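You operate a simulated robot arm through the tools that you are given. There is no shell and no other tool.

The job below is to be done with a simulated robot arm. You get a single attempt, and the scene is never put back.

## Task
Move cart D's red-handled feeder to slot 6; set 8 mm pitch.
Fine: slide it home and lower the clamp bar again; the other feeders stay.

It is judged by the outcome, as a careful person would: the job done as asked, and still so three seconds after it is handed in. It fails if anything else is knocked over, pushed out of place, dropped, spilled or broken.

## Robot
A 7-joint arm with a two-finger parallel gripper, fixed in place. Base frame: the origin is at the foot of the arm, x ahead of it, y to its left, z up. Readings come in mm, rad, newtons and seconds.
Its first joint turns from -2.897 to 2.897 rad. Payload 3.43 kg.
The TCP is the grasp point between the finger pads, 30 mm short of the fingertips. In the tool frame z runs along the fingers and y along their closing line. Largest opening 94 mm; finger width 28, thickness 10; the body of the gripper, 50 by 96 mm, starts 55 mm behind the TCP.
Orientation is that of the tool frame in the base frame, as [roll, pitch, yaw] about the fixed x, y, z axes, in that order (R = Rz(yaw) Ry(pitch) Rx(roll)). With the fingers straight down and closing along the base's y, the tool's x points along the base's -x, its y along +y and its z along -z.

## Interface
- The arm moves only by the tool nudge_tool. Its argument "moves" is a list of rows, each a list of 7 numbers: the shift along the base's x, y, z in units of 40 mm (1.0 is 40 mm), then the turn, a rotation vector about the base's x, y, z in units of 8 degrees (1.0 is 8 degrees), then the closure, from 0 (fully open) to 1 (shut). In form: [[dx, dy, dz, wx, wy, wz, gripper], ...]. A call has 1 to 20 rows; each row shifts and turns the commanded pose from where the row before left it. A call with a number of a shift or a turn outside -1 to 1 is refused whole. A row lasts 0.2 s, in which the tool goes at most 50 mm and 0.15 rad; a call with a longer step from one row to the next is refused whole, and so is a gripper value outside its range. A pose out of reach is approached as far as the arm can. The call stops where the force on the tool passes 90 N (or 10 N more than at its start, if that is more) or the arm is blocked; 0.2 s more then pass. The fingers move at their own pace (about 45 mm/s each) and stop on an object; they squeeze with about 31 N. The grip force told is the motor's: it shows also when the fingers shut on nothing. Time passes only in rows, and 0.2 s behind the last, so rows that do not move let the fingers close. It gives the time, the measured TCP pose, the force on the tool (base axes), the opening and the grip force at its end, in the units of the frame above (readings bear some noise), with the torque about the TCP (base axes, N m) and any sound that the robot's microphone picked up.
- Cameras (640 x 400 px; columns grow to the right, rows downward): "scene" is fixed at [49.4, 500.5, 1346.2]; the picture's right is [-0.23, -0.97, 0.00], its down [-0.56, 0.13, -0.82] and it looks along [0.80, -0.18, -0.57] (base axes); focal length 229 px, centre (320, 200). "wrist" rides on the gripper at [76, 14, -103] in the tool frame; the picture's right is [-0.18, 0.98, 0.00], its down [-0.75, -0.14, -0.64] and it looks along [-0.63, -0.12, 0.77] (tool axes); focal length 243 px, centre (320, 200). There is no depth. A picture from a camera that has moved, and an enlarged one, comes with that camera's place and axes in the base frame and with its lens.
- get_image(camera): a new picture of that camera. It takes no simulated time.
- raise_lower(by): slides the trunk up (or, below 0, down) by that many mm; the arm rides with it, the base frame stays. It gives what a move gives, with no picture.
- enlarge(camera, box): a new picture of the part [left, top, right, bottom] of that camera's present view, enlarged. It takes no simulated time.
- hand_in(): hands the job in; it is judged then, once.

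Nothing tells you positions but the pictures and the camera data. Unless the task says otherwise, let go and move clear before handing in.

The tools are called after "Request:" as a command line: name --pt "numbers of a row" for each row, then --argument value for the rest, lists and objects as JSON in quotes. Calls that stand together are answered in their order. nudge_tool: Moves the arm, as the interface text tells. Its arguments: {"type":"object","properties":{"moves":{"type":"array","items":{"type":"array","items":{"type":"number"}}}},"required":["moves"]} The other tools are called the same way: raise_lower (by) slides the trunk up or down; get_image (camera) takes a picture; enlarge (camera, box) takes an enlarged picture of a part of a camera's view; hand_in () hands the job in.

At the start:

```text
t: 0.0
position: [634.8, 284.9, 1141.8]
tool_rot: [3.141, 0.001, 3.141]
force: [-0.5, -0.7, 0.1]
torque: [-0.01, 0.0, -0.01]
width: 93.9
gripper_force: 0.1
trunk travel left (down, up): [-300.0, 190.0]
```

scene: 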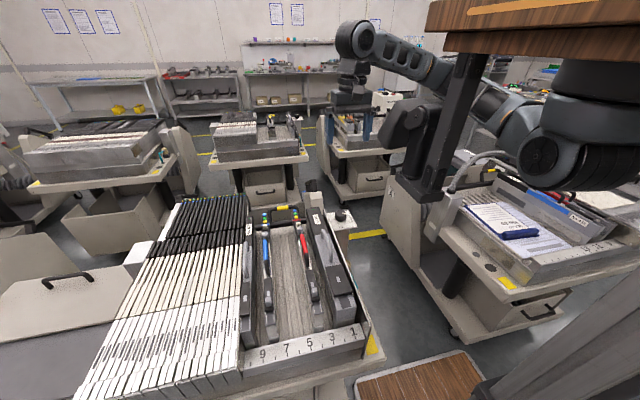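
wrist: 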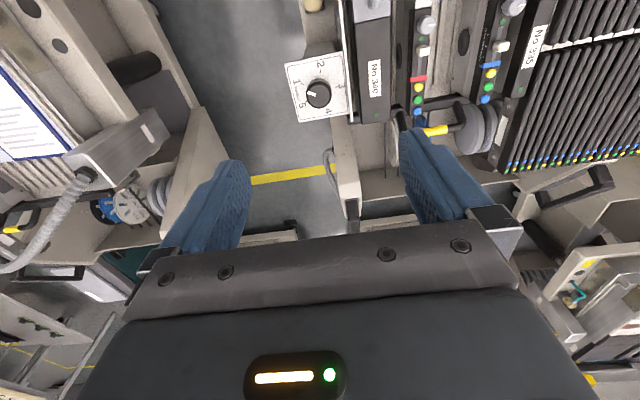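

I see a cart with feeders in front of the arm, with a red-handled and a blue-handled feeder and slot numbers 9..1 along the front rail. I'll look closer before moving.

Request:
enlarge --camera "scene" --box '[220, 180, 400, 390]'

Request:
enlarge --camera "scene" --box '[230, 320, 390, 390]'

Request:
enlarge --camera "scene" --box '[240, 190, 360, 260]'

Request:
enlarge --camera "wrist" --box '[270, 0, 540, 170]'

Request:
enlarge --camera "scene" --box '[0, 0, 320, 200]'

Request:
enlarge --camera "scene" --box '[380, 120, 640, 320]'

```text
1.90 times, centred on (310, 285) of scene
camera zoom: at [49.4, 500.5, 1346.2], right [-0.23, -0.97, 0.0], down [-0.56, 0.13, -0.82], along [0.8, -0.18, -0.57], focal length 436 px, centre (339, 38)
```

zoom: 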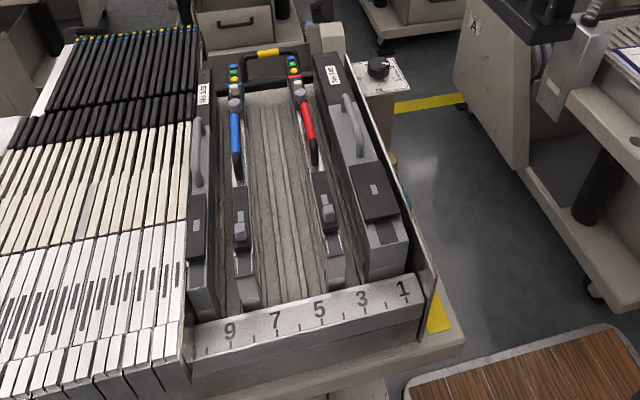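

```text
4.00 times, centred on (310, 355) of scene
camera zoom: at [49.4, 500.5, 1346.2], right [-0.23, -0.97, 0.0], down [-0.56, 0.13, -0.82], along [0.8, -0.18, -0.57], focal length 915 px, centre (360, -420)
```

zoom: 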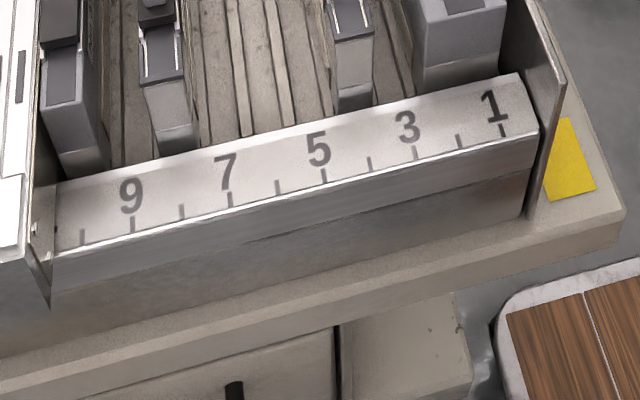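

```text
5.33 times, centred on (300, 225) of scene
camera zoom: at [49.4, 500.5, 1346.2], right [-0.23, -0.97, 0.0], down [-0.56, 0.13, -0.82], along [0.8, -0.18, -0.57], focal length 1220 px, centre (427, 67)
```

zoom: 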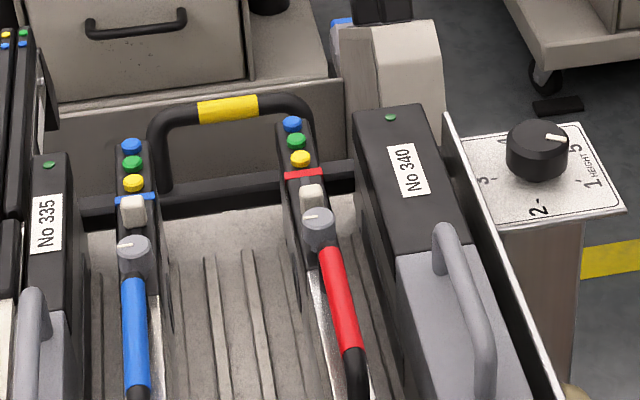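

```text
2.35 times, centred on (405, 85) of wrist
camera zoom: at [559.2, 299.6, 1243.7], right [0.18, 0.98, 0.0], down [0.75, -0.14, 0.64], along [0.63, -0.12, -0.77], focal length 571 px, centre (120, 471)
```

zoom: 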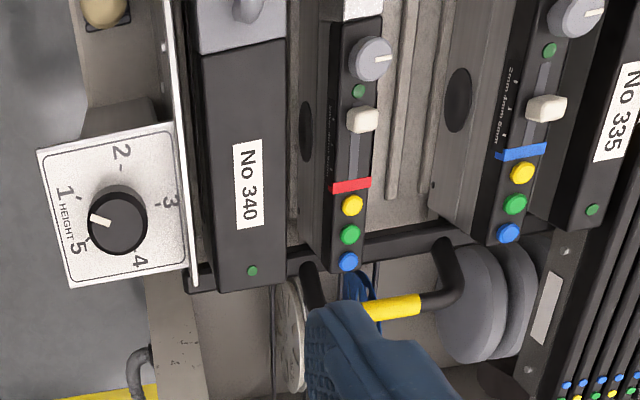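

```text
2.00 times, centred on (160, 100) of scene
camera zoom: at [49.4, 500.5, 1346.2], right [-0.23, -0.97, 0.0], down [-0.56, 0.13, -0.82], along [0.8, -0.18, -0.57], focal length 458 px, centre (640, 400)
```

zoom: 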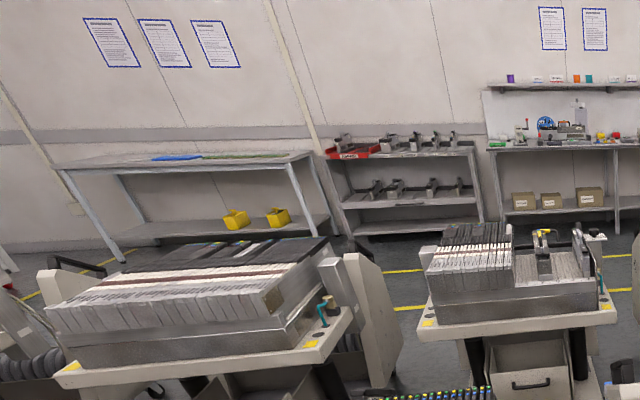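

```text
2.00 times, centred on (510, 220) of scene
camera zoom: at [49.4, 500.5, 1346.2], right [-0.23, -0.97, 0.0], down [-0.56, 0.13, -0.82], along [0.8, -0.18, -0.57], focal length 458 px, centre (-60, 160)
```

zoom: 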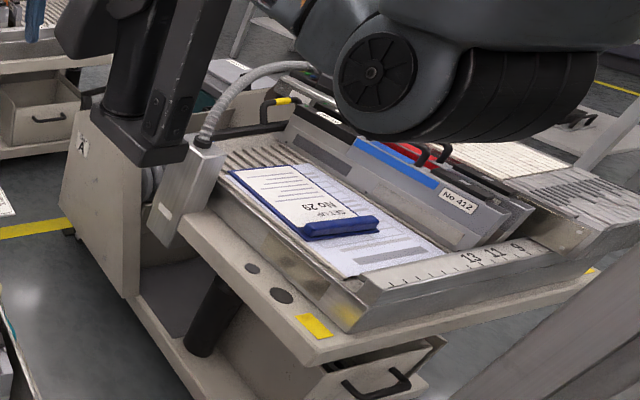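

There are several carts here, so I need to confirm which one is D and read the feeder's controls. I'll zoom in further.

Request:
enlarge --camera "wrist" --box '[390, 0, 460, 110]'

Request:
enlarge --camera "wrist" --box '[470, 0, 540, 110]'

Request:
enlarge --camera "scene" --box '[285, 200, 335, 280]'

Request:
enlarge --camera "scene" --box '[280, 250, 340, 350]'

Request:
enlarge --camera "scene" --box '[230, 190, 300, 350]'

Request:
enlarge --camera "scene" --box '[310, 60, 420, 190]'

Request:
enlarge --camera "wrist" --box '[320, 80, 520, 260]'

Request:
enlarge --camera "scene" --box '[0, 230, 230, 400]'

Request:
enlarge --camera "scene" --box '[470, 180, 600, 270]'

```text
3.64 times, centred on (425, 55) of wrist
camera zoom: at [559.2, 299.6, 1243.7], right [0.18, 0.98, 0.0], down [0.75, -0.14, 0.64], along [0.63, -0.12, -0.77], focal length 882 px, centre (-62, 727)
```

zoom: 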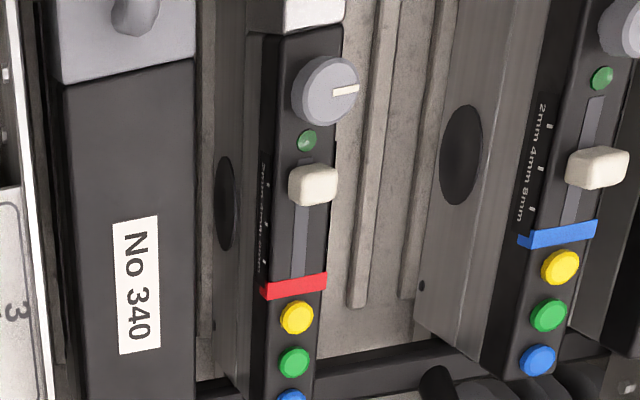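

```text
3.64 times, centred on (505, 55) of wrist
camera zoom: at [559.2, 299.6, 1243.7], right [0.18, 0.98, 0.0], down [0.75, -0.14, 0.64], along [0.63, -0.12, -0.77], focal length 882 px, centre (-353, 727)
```

zoom: 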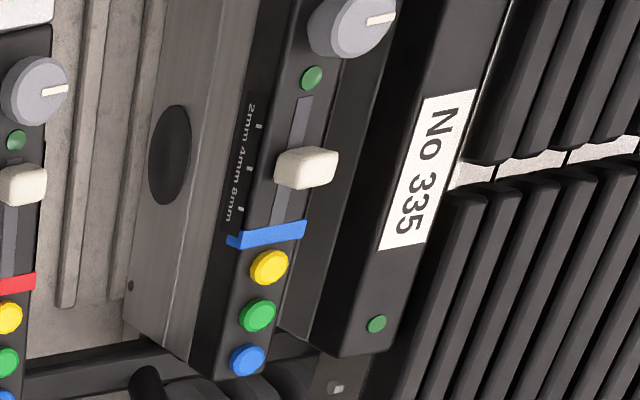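

```text
5.00 times, centred on (310, 240) of scene
camera zoom: at [49.4, 500.5, 1346.2], right [-0.23, -0.97, 0.0], down [-0.56, 0.13, -0.82], along [0.8, -0.18, -0.57], focal length 1144 px, centre (370, 0)
```

zoom: 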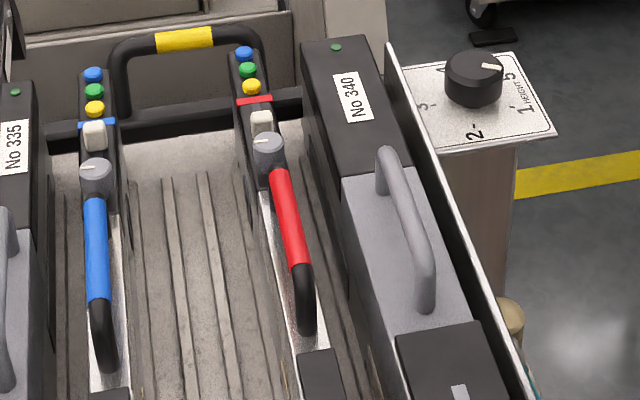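

```text
4.00 times, centred on (310, 300) of scene
camera zoom: at [49.4, 500.5, 1346.2], right [-0.23, -0.97, 0.0], down [-0.56, 0.13, -0.82], along [0.8, -0.18, -0.57], focal length 915 px, centre (360, -200)
```

zoom: 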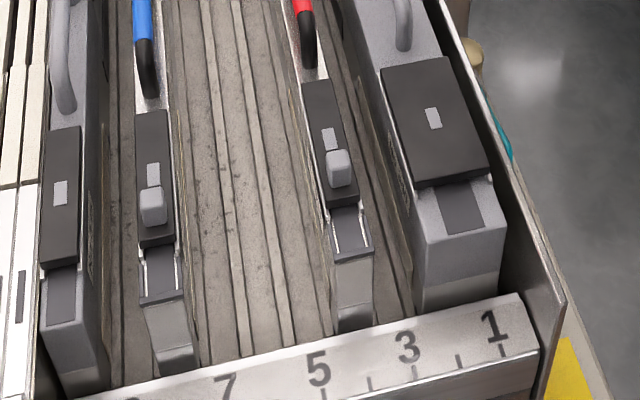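

```text
2.50 times, centred on (265, 270) of scene
camera zoom: at [49.4, 500.5, 1346.2], right [-0.23, -0.97, 0.0], down [-0.56, 0.13, -0.82], along [0.8, -0.18, -0.57], focal length 572 px, centre (458, 25)
```

zoom: 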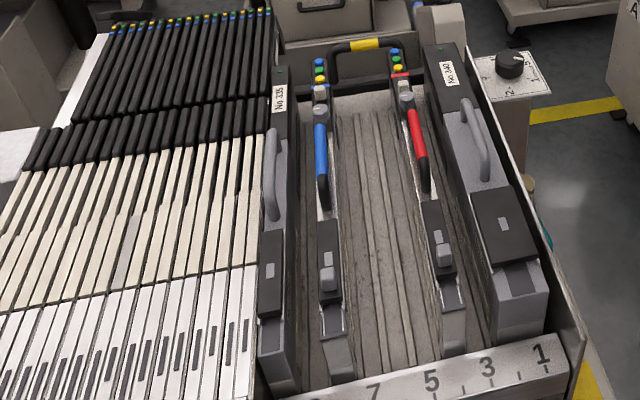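

```text
3.08 times, centred on (365, 125) of scene
camera zoom: at [49.4, 500.5, 1346.2], right [-0.23, -0.97, 0.0], down [-0.56, 0.13, -0.82], along [0.8, -0.18, -0.57], focal length 704 px, centre (182, 431)
```

zoom: 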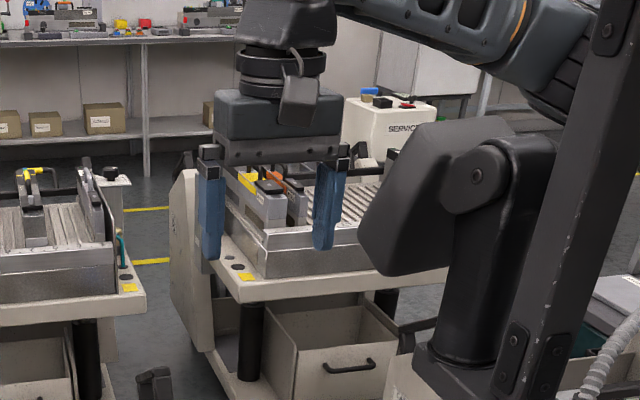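

```text
2.22 times, centred on (420, 170) of wrist
camera zoom: at [559.2, 299.6, 1243.7], right [0.18, 0.98, 0.0], down [0.75, -0.14, 0.64], along [0.63, -0.12, -0.77], focal length 539 px, centre (98, 267)
```

zoom: 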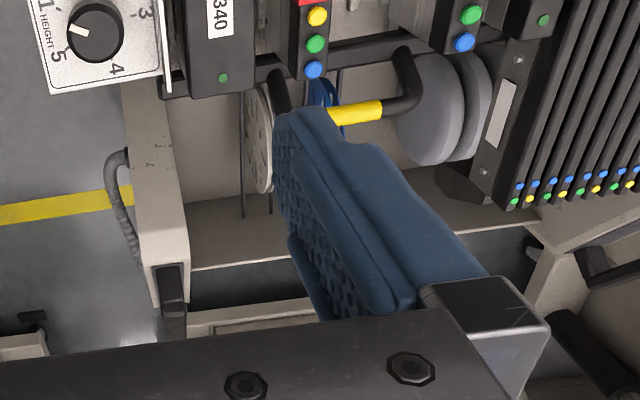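

```text
2.35 times, centred on (115, 315) of scene
camera zoom: at [49.4, 500.5, 1346.2], right [-0.23, -0.97, 0.0], down [-0.56, 0.13, -0.82], along [0.8, -0.18, -0.57], focal length 538 px, centre (802, -71)
```

zoom: 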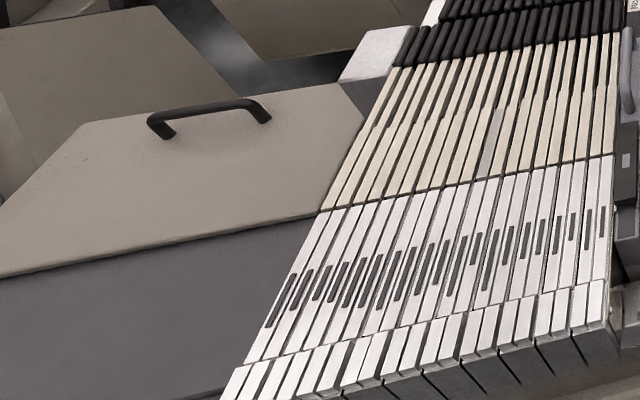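

```text
4.44 times, centred on (535, 225) of scene
camera zoom: at [49.4, 500.5, 1346.2], right [-0.23, -0.97, 0.0], down [-0.56, 0.13, -0.82], along [0.8, -0.18, -0.57], focal length 1017 px, centre (-636, 89)
```

zoom: 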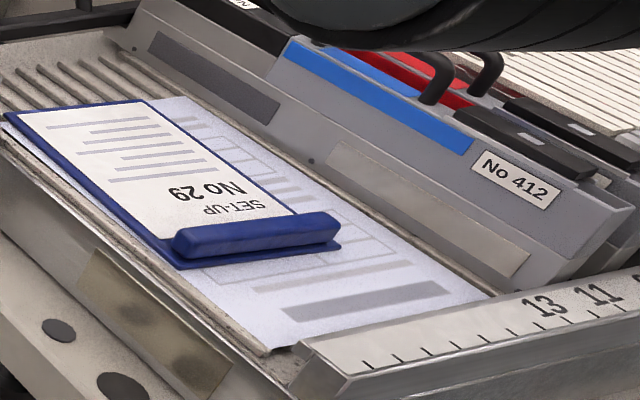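

The near cart has the red feeder in slot 4, with slots 5 to 7 empty. The feeder carries a pitch slider marked 2/4/8 mm, and there's a black bar with a yellow handle at the rear. I'll move the wrist camera for a better look at the bar and the feeder.

Request:
nudge_tool --pt "-1 1 -0.5 0 0 0 0" --pt "-1 1 -0.5 0 0 0 0" --pt "0 1 -0.5 0 0 0 0" --pt "0 1 -0.5 0 0 0 0" --pt "0 0 0 0 0 0 0"

Request:
get_image --camera "wrist"

Request:
get_image --camera "scene"

```text
refused: row 1 steps farther than a row can; nothing moved
```

```text
taken
camera wrist: at [559.2, 299.6, 1243.7], right [0.18, 0.98, 0.0], down [0.75, -0.14, 0.64], along [0.63, -0.12, -0.77], focal length 243 px, centre (320, 200)
```

wrist: 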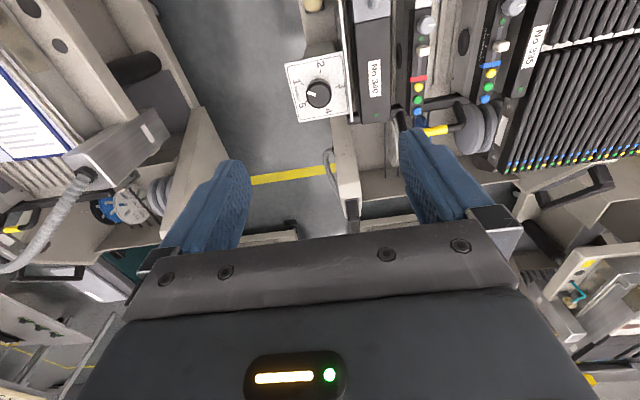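

```text
taken
```

scene: 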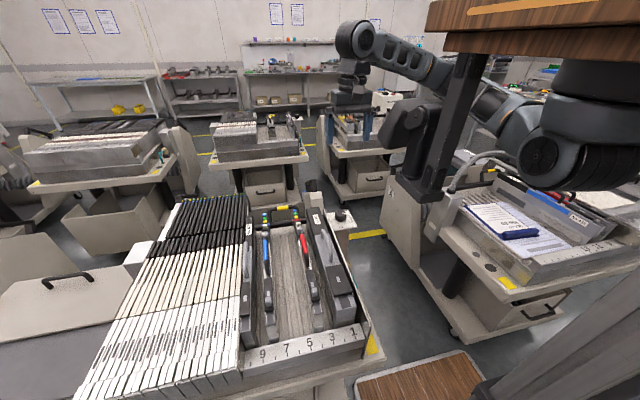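

The step was too long, so I'll split it into smaller ones and move the camera toward the cart.

Request:
nudge_tool --pt "-0.7 0.8 -0.5 0 0 0 0" --pt "-0.7 0.8 -0.5 0 0 0 0" --pt "-0.6 0.8 -0.5 0 0 0 0" --pt "0 0.8 -0.5 0 0 0 0" --pt "0 0.8 -0.5 0 0 0 0" --pt "0 0 0 0 0 0 0"

Request:
get_image --camera "wrist"

Request:
get_image --camera "scene"

```text
t: 1.4
position: [554.3, 444.5, 1040.0]
tool_rot: [-3.141, 0.001, -3.142]
force: [0.2, -0.3, 0.3]
torque: [0.01, 0.02, -0.02]
width: 93.9
gripper_force: 0.0
trunk travel left (down, up): [-300.0, 190.0]
```

```text
taken
camera wrist: at [478.5, 459.4, 1141.8], right [0.18, 0.98, 0.0], down [0.75, -0.14, 0.64], along [0.63, -0.12, -0.77], focal length 243 px, centre (320, 200)
```

wrist: 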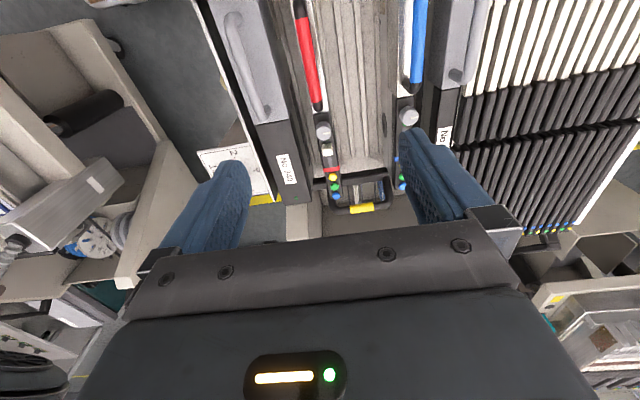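

```text
taken
```

scene: 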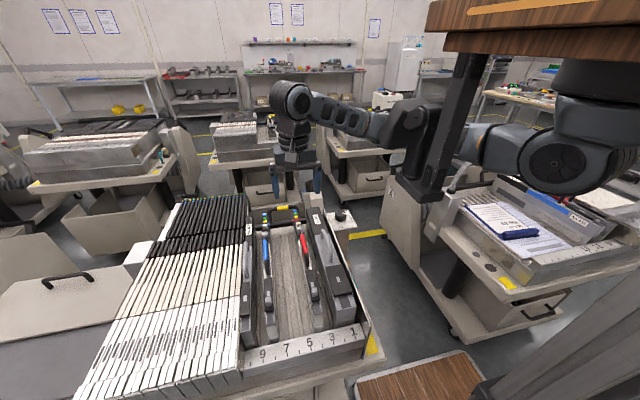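

Request:
enlarge --camera "wrist" --box '[270, 120, 430, 230]'

Request:
enlarge --camera "wrist" --box '[280, 0, 440, 120]'

Request:
enlarge --camera "wrist" --box '[300, 110, 360, 220]'

```text
3.64 times, centred on (350, 175) of wrist
camera zoom: at [478.5, 459.4, 1141.8], right [0.18, 0.98, 0.0], down [0.75, -0.14, 0.64], along [0.63, -0.12, -0.77], focal length 882 px, centre (211, 291)
```

zoom: 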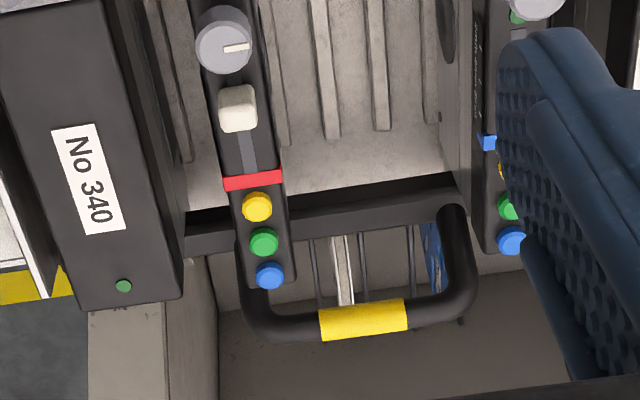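

```text
3.33 times, centred on (360, 60) of wrist
camera zoom: at [478.5, 459.4, 1141.8], right [0.18, 0.98, 0.0], down [0.75, -0.14, 0.64], along [0.63, -0.12, -0.77], focal length 809 px, centre (187, 667)
```

zoom: 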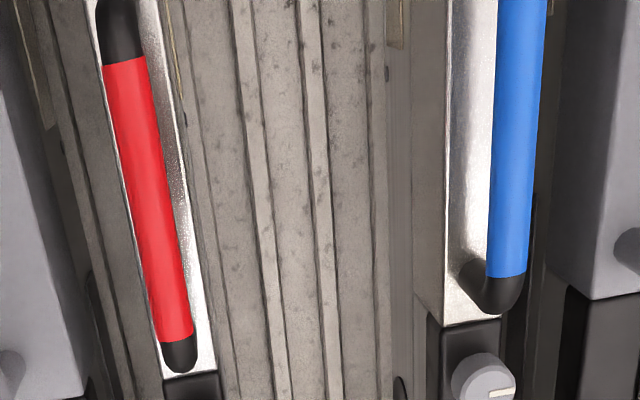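

```text
3.64 times, centred on (330, 165) of wrist
camera zoom: at [478.5, 459.4, 1141.8], right [0.18, 0.98, 0.0], down [0.75, -0.14, 0.64], along [0.63, -0.12, -0.77], focal length 882 px, centre (284, 327)
```

zoom: 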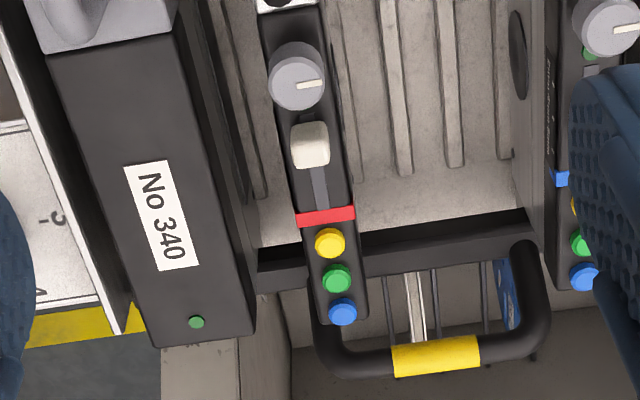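

The yellow-handled U rises from a black bar just behind the feeder tails. I want to see how it engages, so I'll turn the wrist camera to look at the tails from the side and from behind.

Request:
nudge_tool --pt "0.5 0 0 0 0 1 0" --pt "0.5 0 0 0 0 1 0" --pt "0.5 0 0 0 0 1 0" --pt "0.5 0 0 0 0 1 0" --pt "0.5 0 0 0 0 1 0" --pt "0.5 0 0 0 0 1 0" --pt "0.5 0 0 0 0 1 0" --pt "0.5 0 0 0 0 1 0" --pt "0 0 0 0 0 1 0" --pt "0 0 0 0 0 1 0" --pt "0 0 0 0 0 1 0" --pt "0 0 0 0 0 0 0"

Request:
get_image --camera "wrist"

Request:
get_image --camera "scene"

```text
t: 4.0
position: [714.8, 445.0, 1041.0]
tool_rot: [-3.141, 0.001, -1.605]
force: [-0.4, -0.4, 1.1]
torque: [0.02, -0.01, -0.01]
width: 93.9
gripper_force: 0.0
trunk travel left (down, up): [-300.0, 190.0]
```

```text
taken
camera wrist: at [698.8, 369.3, 1143.8], right [-0.98, 0.22, 0.0], down [0.17, 0.75, 0.64], along [0.14, 0.63, -0.77], focal length 243 px, centre (320, 200)
```

wrist: 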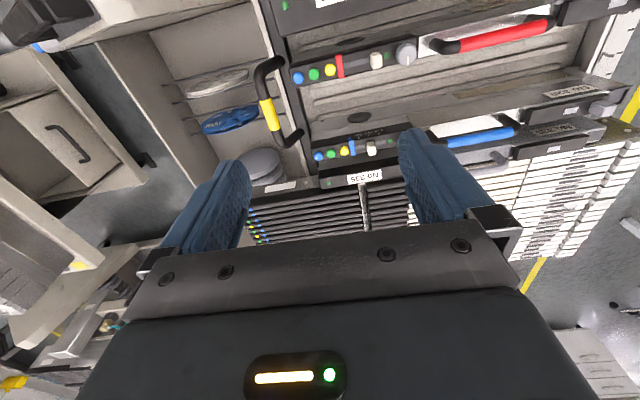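

```text
taken
```

scene: 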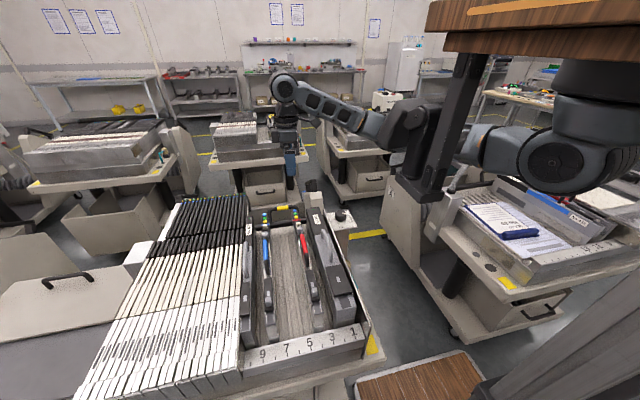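

Request:
enlarge --camera "wrist" --box '[230, 0, 470, 150]'

Request:
nudge_tool --pt "0.3 0 0 0 0 1 0" --pt "0.3 0 0 0 0 1 0" --pt "0.3 0 0 0 0 1 0" --pt "0.3 0 0 0 0 1 0" --pt "0.3 0 0 0 0 1 0" --pt "0.3 0 0 0 0 1 0" --pt "0.3 0 0 0 0 1 0" --pt "0 0 0 0 0 1 0" --pt "0 0 0 0 0 1 0" --pt "0 0 0 0 0 0 0"

Request:
get_image --camera "wrist"

Request:
get_image --camera "scene"

```text
2.67 times, centred on (350, 75) of wrist
camera zoom: at [698.8, 369.3, 1143.8], right [-0.98, 0.22, 0.0], down [0.17, 0.75, 0.64], along [0.14, 0.63, -0.77], focal length 647 px, centre (240, 533)
```

zoom: 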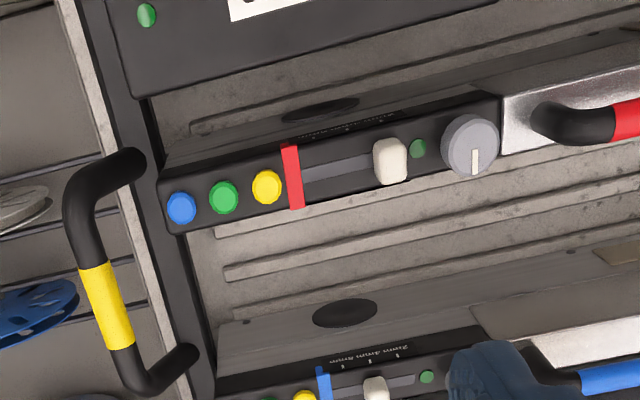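

```text
t: 6.2
position: [798.3, 446.4, 1041.4]
tool_rot: [-3.141, 0.0, -0.345]
force: [0.9, 0.2, 0.1]
torque: [-0.03, 0.0, 0.03]
width: 93.8
gripper_force: 0.1
trunk travel left (down, up): [-300.0, 190.0]
```

```text
taken
camera wrist: at [865.7, 406.7, 1143.3], right [-0.51, -0.86, 0.0], down [-0.66, 0.39, 0.64], along [-0.55, 0.33, -0.77], focal length 243 px, centre (320, 200)
```

wrist: 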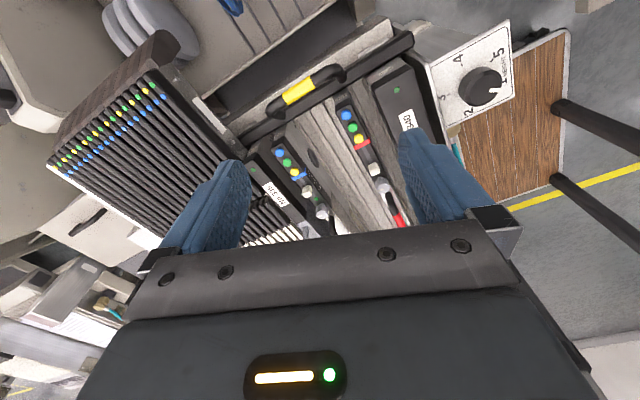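

```text
taken
```

scene: 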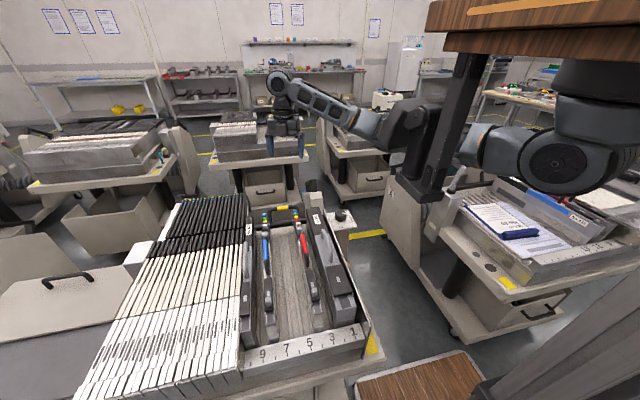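

Request:
enlarge --camera "wrist" --box '[230, 20, 430, 145]'

Request:
enlarge --camera "wrist" --box '[330, 20, 450, 95]'

Request:
enlarge --camera "wrist" --box '[190, 70, 310, 145]'

Request:
enlarge --camera "scene" --box '[200, 100, 320, 200]'

```text
3.20 times, centred on (330, 82) of wrist
camera zoom: at [865.7, 406.7, 1143.3], right [-0.51, -0.86, 0.0], down [-0.66, 0.39, 0.64], along [-0.55, 0.33, -0.77], focal length 776 px, centre (288, 576)
```

zoom: 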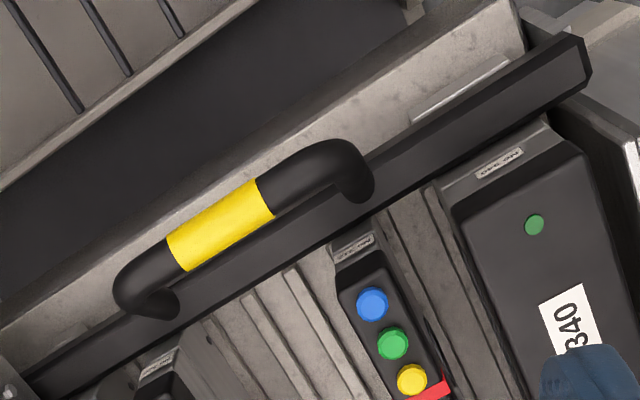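

```text
5.33 times, centred on (390, 58) of wrist
camera zoom: at [865.7, 406.7, 1143.3], right [-0.51, -0.86, 0.0], down [-0.66, 0.39, 0.64], along [-0.55, 0.33, -0.77], focal length 1294 px, centre (-53, 960)
```

zoom: 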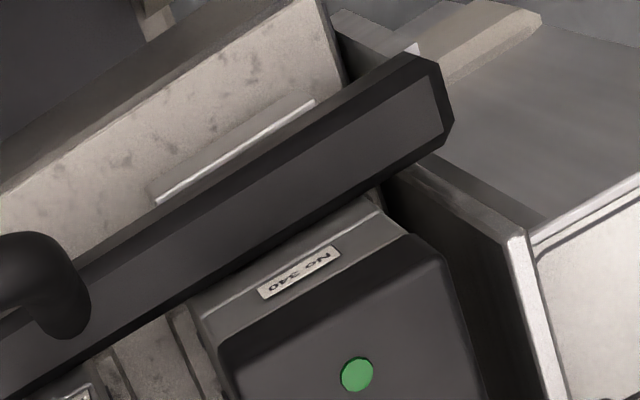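

```text
5.33 times, centred on (250, 108) of wrist
camera zoom: at [865.7, 406.7, 1143.3], right [-0.51, -0.86, 0.0], down [-0.66, 0.39, 0.64], along [-0.55, 0.33, -0.77], focal length 1294 px, centre (693, 693)
```

zoom: 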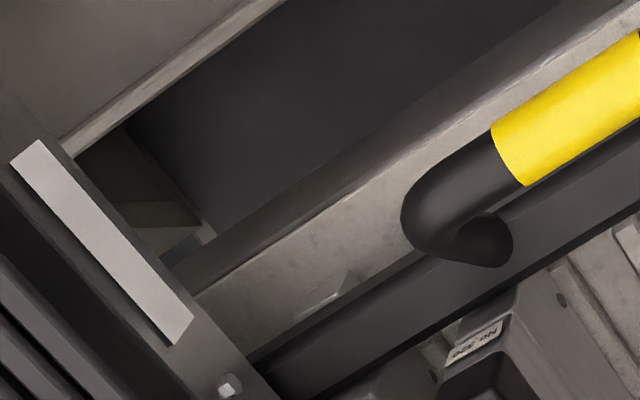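

```text
4.00 times, centred on (260, 150) of scene
camera zoom: at [49.4, 500.5, 1346.2], right [-0.23, -0.97, 0.0], down [-0.56, 0.13, -0.82], along [0.8, -0.18, -0.57], focal length 915 px, centre (560, 400)
```

zoom: 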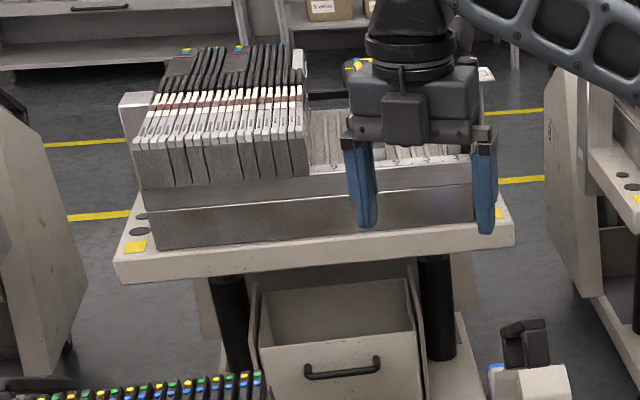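

The bar lies directly behind the feeder tails, at about x≈760 and z≈735, with its handle rising to about z≈805. I'll go lower for a closer look at its ends and hinge.

Request:
nudge_tool --pt "0.3 0 -0.5 0 0 0.8 0" --pt "0.3 0 -0.5 0 0 0.8 0" --pt "0.3 0 -0.5 0 0 0.87 0" --pt "0.3 0 -0.5 0 0 0 0" --pt "0 0 -0.5 0 0 0 0" --pt "0 0 -0.5 0 0 0 0" --pt "0 0 0 0 0 0 0"

Request:
get_image --camera "wrist"

Request:
enlarge --camera "wrist" --box '[180, 0, 420, 150]'

```text
t: 7.8
position: [846.6, 446.8, 921.6]
tool_rot: [3.142, -0.001, -0.004]
force: [-0.1, -0.8, -0.2]
torque: [-0.01, 0.04, 0.02]
width: 93.9
gripper_force: 0.0
trunk travel left (down, up): [-300.0, 190.0]
```

```text
taken
camera wrist: at [923.6, 432.6, 1023.2], right [-0.19, -0.98, 0.0], down [-0.75, 0.14, 0.64], along [-0.63, 0.12, -0.77], focal length 243 px, centre (320, 200)
```

wrist: 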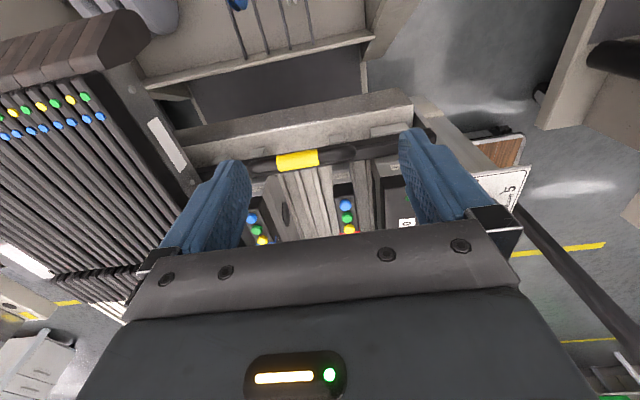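

```text
2.67 times, centred on (300, 75) of wrist
camera zoom: at [923.6, 432.6, 1023.2], right [-0.19, -0.98, 0.0], down [-0.75, 0.14, 0.64], along [-0.63, 0.12, -0.77], focal length 647 px, centre (373, 533)
```

zoom: 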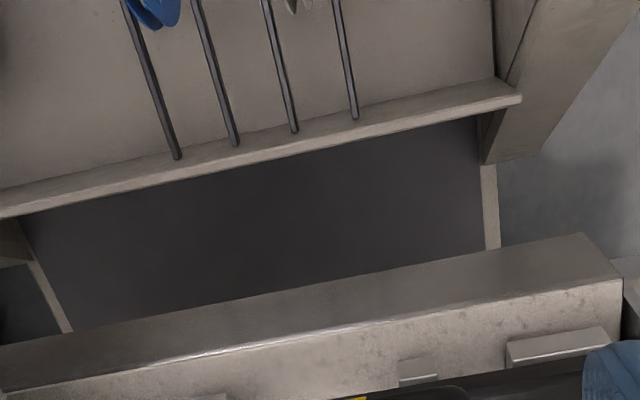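

Request:
enlarge --camera "wrist" --box '[240, 110, 420, 230]'

Request:
enlarge --camera "wrist" --box '[160, 130, 260, 230]'

Request:
enlarge --camera "wrist" --box '[360, 80, 540, 200]'

```text
3.33 times, centred on (330, 170) of wrist
camera zoom: at [923.6, 432.6, 1023.2], right [-0.19, -0.98, 0.0], down [-0.75, 0.14, 0.64], along [-0.63, 0.12, -0.77], focal length 809 px, centre (287, 300)
```

zoom: 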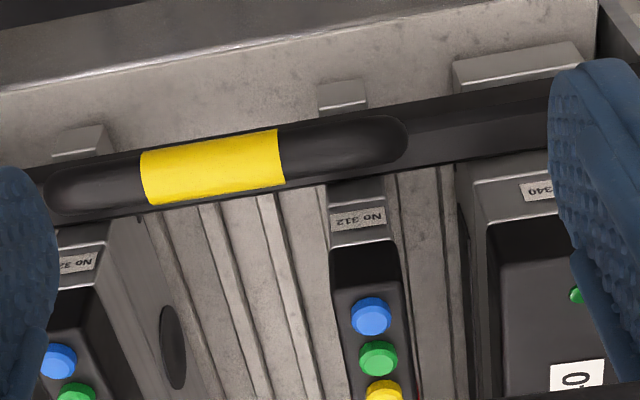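

```text
4.00 times, centred on (210, 180) of wrist
camera zoom: at [923.6, 432.6, 1023.2], right [-0.19, -0.98, 0.0], down [-0.75, 0.14, 0.64], along [-0.63, 0.12, -0.77], focal length 970 px, centre (760, 280)
```

zoom: 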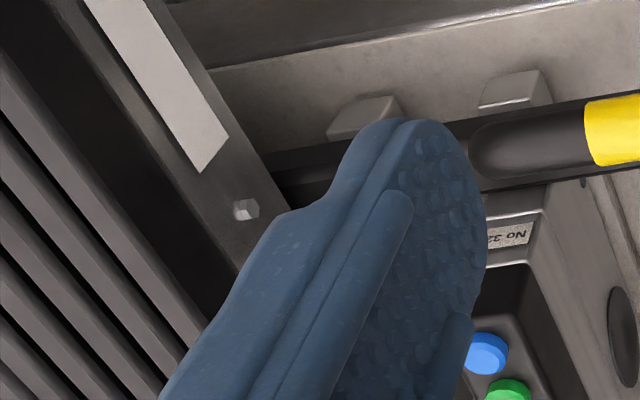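

```text
3.33 times, centred on (450, 140) of wrist
camera zoom: at [923.6, 432.6, 1023.2], right [-0.19, -0.98, 0.0], down [-0.75, 0.14, 0.64], along [-0.63, 0.12, -0.77], focal length 809 px, centre (-113, 400)
```

zoom: 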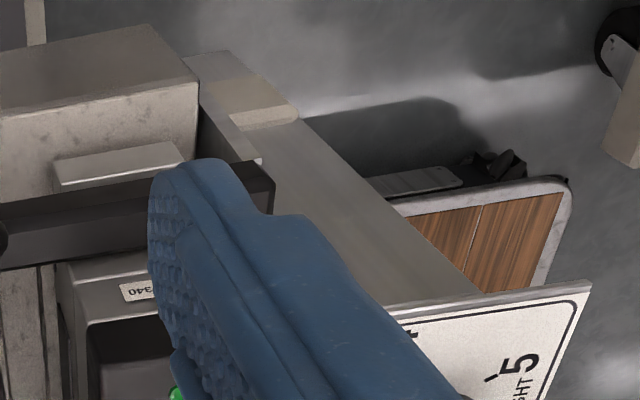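

The feeders appear to have tail tongues passing under the bar. I'll tilt the camera to look more horizontally at this area from behind.

Request:
nudge_tool --pt "0 -0.5 0 0 1 0 0" --pt "0 -0.5 0 0 1 0 0" --pt "0 -0.5 -0.3 0 1 0 0" --pt "0 -0.5 -0.3 0 0.75 0 0" --pt "0 0 0 0 0 0 0"

Request:
get_image --camera "wrist"

Request:
enlarge --camera "wrist" --box '[230, 60, 420, 210]'

Request:
get_image --camera "scene"

```text
t: 9.0
position: [845.1, 364.6, 897.0]
tool_rot: [3.14, 0.526, -0.006]
force: [-0.5, 1.2, 1.0]
torque: [0.0, 0.01, 0.01]
width: 93.8
gripper_force: 0.0
trunk travel left (down, up): [-300.0, 190.0]
```

```text
taken
camera wrist: at [963.9, 350.5, 947.4], right [-0.16, -0.98, 0.09], down [-0.33, 0.14, 0.93], along [-0.93, 0.12, -0.35], focal length 243 px, centre (320, 200)
```

wrist: 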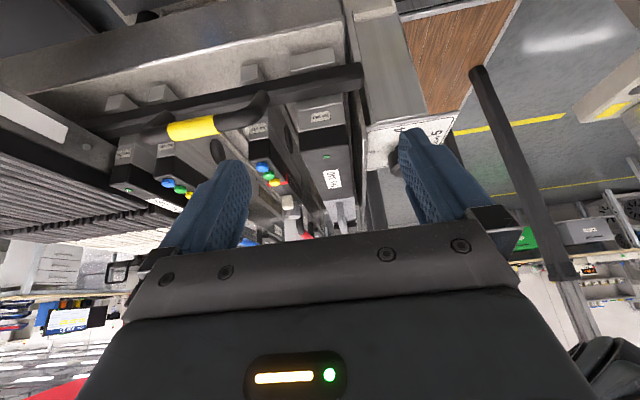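

```text
2.67 times, centred on (325, 135) of wrist
camera zoom: at [963.9, 350.5, 947.4], right [-0.16, -0.98, 0.09], down [-0.33, 0.14, 0.93], along [-0.93, 0.12, -0.35], focal length 647 px, centre (307, 373)
```

zoom: 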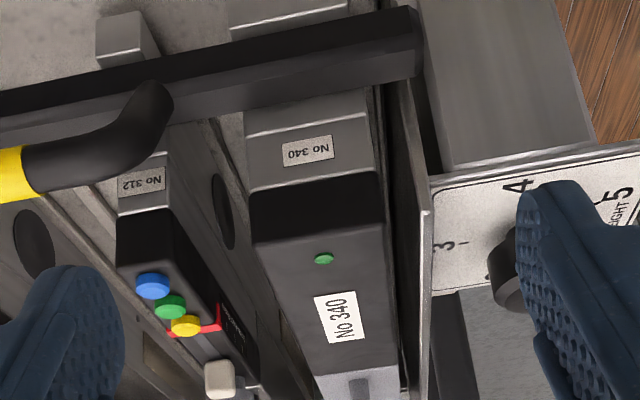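

```text
taken
```

scene: 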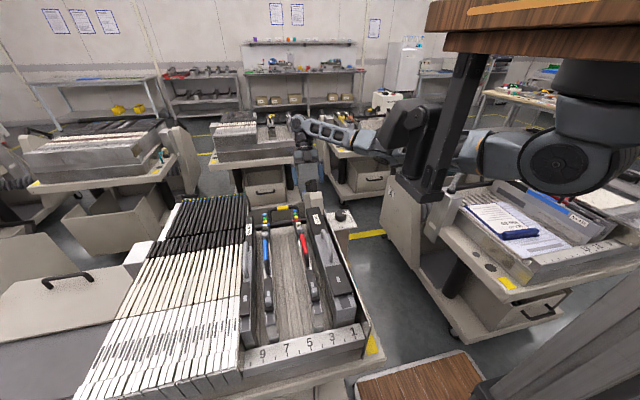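

Request:
enlarge --camera "wrist" --box '[90, 40, 280, 190]'

Request:
enlarge --camera "wrist" --box '[220, 30, 400, 150]'

Request:
enlarge --camera "wrist" --box '[0, 50, 180, 170]'

Request:
enlarge --camera "wrist" --box '[320, 40, 400, 130]'

```text
2.67 times, centred on (185, 115) of wrist
camera zoom: at [963.9, 350.5, 947.4], right [-0.16, -0.98, 0.09], down [-0.33, 0.14, 0.93], along [-0.93, 0.12, -0.35], focal length 647 px, centre (680, 427)
```

zoom: 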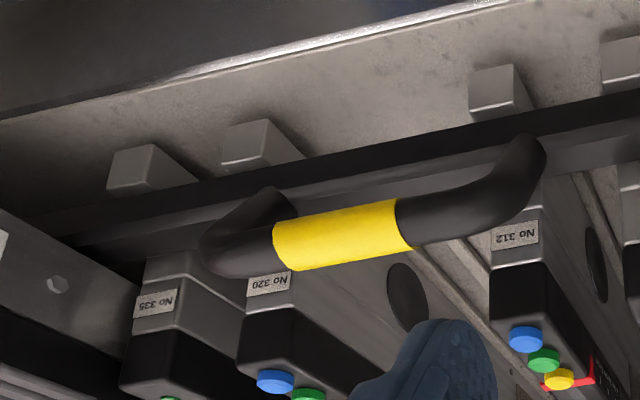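

```text
3.33 times, centred on (310, 90) of wrist
camera zoom: at [963.9, 350.5, 947.4], right [-0.16, -0.98, 0.09], down [-0.33, 0.14, 0.93], along [-0.93, 0.12, -0.35], focal length 809 px, centre (353, 567)
```

zoom: 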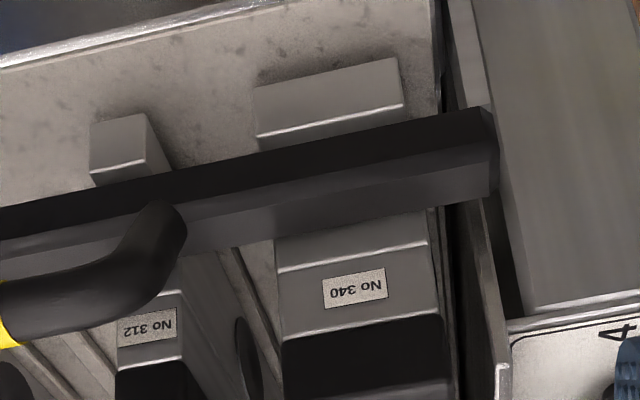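

```text
3.33 times, centred on (90, 110) of wrist
camera zoom: at [963.9, 350.5, 947.4], right [-0.16, -0.98, 0.09], down [-0.33, 0.14, 0.93], along [-0.93, 0.12, -0.35], focal length 809 px, centre (1087, 500)
```

zoom: 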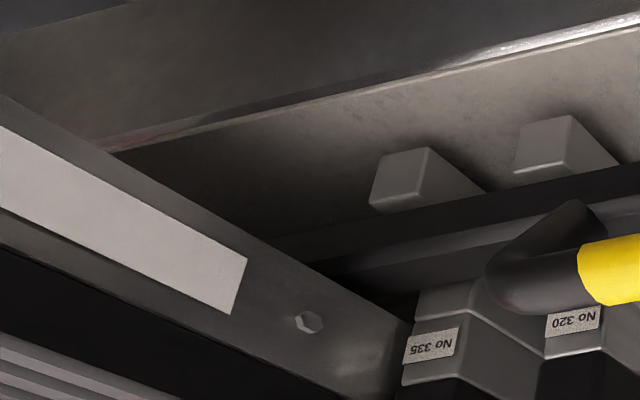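

```text
4.44 times, centred on (360, 85) of wrist
camera zoom: at [963.9, 350.5, 947.4], right [-0.16, -0.98, 0.09], down [-0.33, 0.14, 0.93], along [-0.93, 0.12, -0.35], focal length 1078 px, centre (142, 711)
```

zoom: 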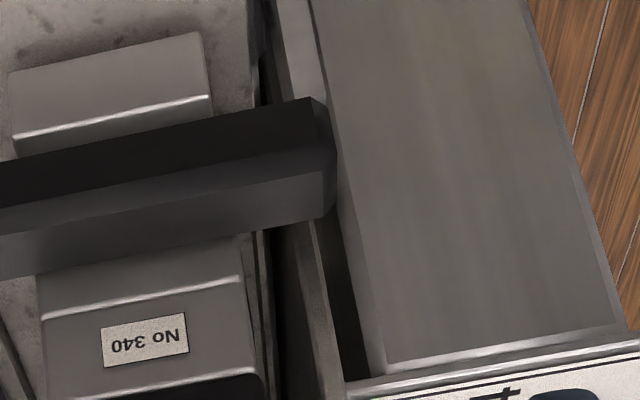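

Each feeder has a heel sitting on the bed, with the clamp bar resting across the heels. Now I'll compare with the bars on the other carts to see how a raised bar looks.

Request:
enlarge --camera "scene" --box '[250, 100, 310, 160]'

Request:
enlarge --camera "scene" --box '[320, 90, 400, 150]'

Request:
enlarge --camera "scene" --box '[460, 140, 560, 210]'

Request:
enlarge --camera "scene" --box '[10, 100, 200, 200]'

Request:
enlarge --camera "scene" --box '[300, 180, 370, 260]'

```text
6.67 times, centred on (280, 130) of scene
camera zoom: at [49.4, 500.5, 1346.2], right [-0.23, -0.97, 0.0], down [-0.56, 0.13, -0.82], along [0.8, -0.18, -0.57], focal length 1525 px, centre (587, 667)
```

zoom: 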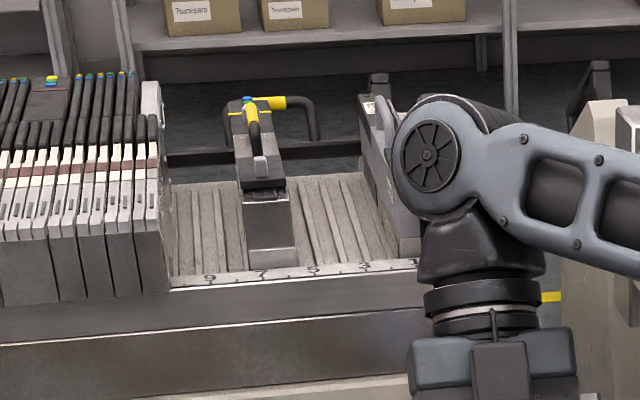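

```text
6.67 times, centred on (360, 120) of scene
camera zoom: at [49.4, 500.5, 1346.2], right [-0.23, -0.97, 0.0], down [-0.56, 0.13, -0.82], along [0.8, -0.18, -0.57], focal length 1525 px, centre (53, 733)
```

zoom: 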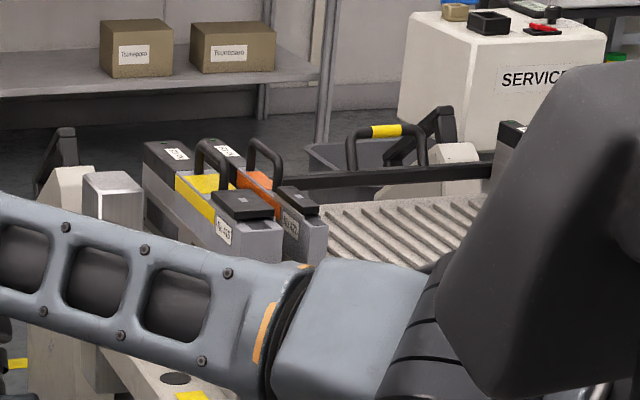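

```text
5.71 times, centred on (510, 175) of scene
camera zoom: at [49.4, 500.5, 1346.2], right [-0.23, -0.97, 0.0], down [-0.56, 0.13, -0.82], along [0.8, -0.18, -0.57], focal length 1307 px, centre (-766, 343)
```

zoom: 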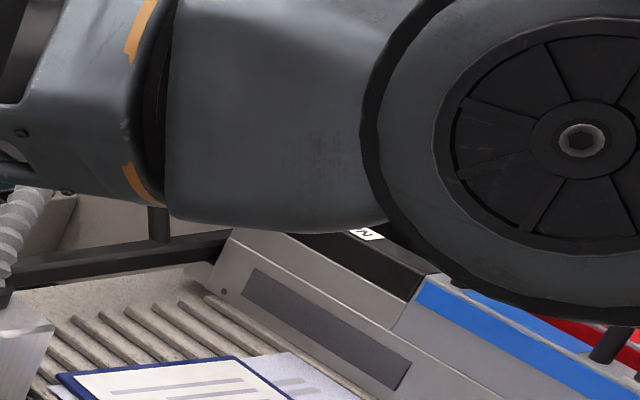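

```text
3.37 times, centred on (105, 150) of scene
camera zoom: at [49.4, 500.5, 1346.2], right [-0.23, -0.97, 0.0], down [-0.56, 0.13, -0.82], along [0.8, -0.18, -0.57], focal length 770 px, centre (1044, 368)
```

zoom: 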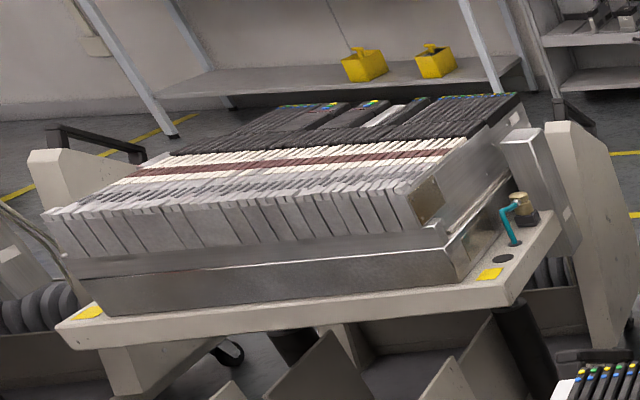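

```text
5.00 times, centred on (335, 220) of scene
camera zoom: at [49.4, 500.5, 1346.2], right [-0.23, -0.97, 0.0], down [-0.56, 0.13, -0.82], along [0.8, -0.18, -0.57], focal length 1144 px, centre (245, 100)
```

zoom: 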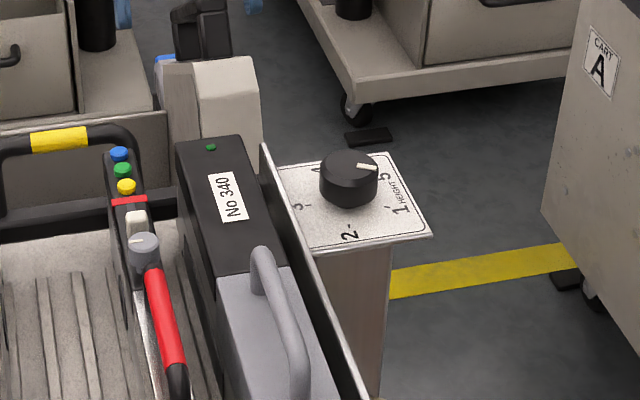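

The clamp bar is down across the heels, at about x≈767 and z≈735–750. I put its yellow grip at about (798, 482, 798), running along y. I'll untilt, yaw so the fingers close along x, and hover above the grip.

Request:
nudge_tool --pt "0 0 0.5 0 -1 0 0" --pt "0 0.3 0.3 0 -1 0 0" --pt "0 0.3 0 0 -1 0 0" --pt "0 0.3 0 0 -0.77 0 0" --pt "-0.2 0.3 0 0 0 -1 0" --pt "-0.2 0.3 0 0 0 -1 0" --pt "-0.2 0.3 0 0 0 -1 0" --pt "-0.2 0.3 0 0 0 -1 0" --pt "-0.2 0.3 0 0 0 -1 0" --pt "-0.175 0.3 0 0 0 -1 0" --pt "0 0.3 0 0 0 -1 0" --pt "0 0.2 0 0 0 -1 0" --pt "0 0.035 0 0 0 -1 0" --pt "0 0 0 0 0 -1 0" --pt "0 0 0 0 0 -1 0.3" --pt "0 0 0 0 0 -0.2 0.3" --pt "0 0 0 0 0 0 0.3"

Request:
get_image --camera "wrist"

Request:
get_image --camera "scene"

```text
t: 12.6
position: [799.9, 494.3, 928.2]
tool_rot: [-3.141, -0.003, -1.571]
force: [0.1, -0.3, 0.2]
torque: [-0.01, 0.01, 0.0]
width: 65.6
gripper_force: 0.1
trunk travel left (down, up): [-300.0, 190.0]
```

```text
taken
camera wrist: at [787.0, 418.3, 1032.1], right [-0.98, 0.18, 0.0], down [0.14, 0.76, 0.64], along [0.12, 0.63, -0.77], focal length 243 px, centre (320, 200)
```

wrist: 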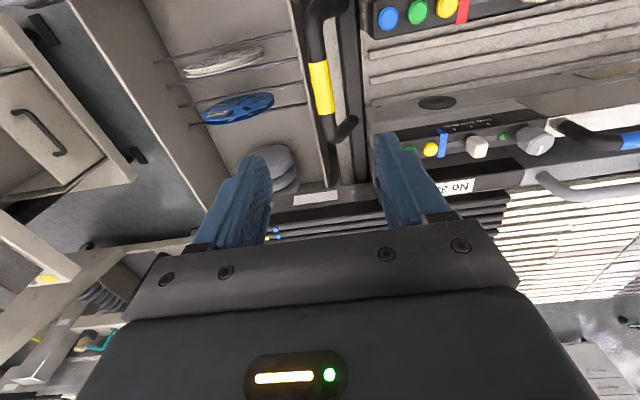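

```text
taken
```

scene: 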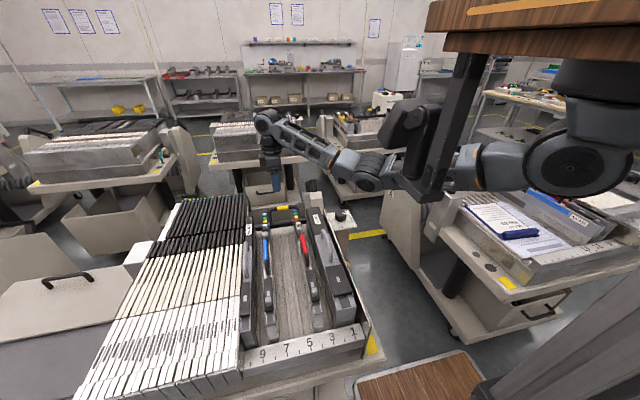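

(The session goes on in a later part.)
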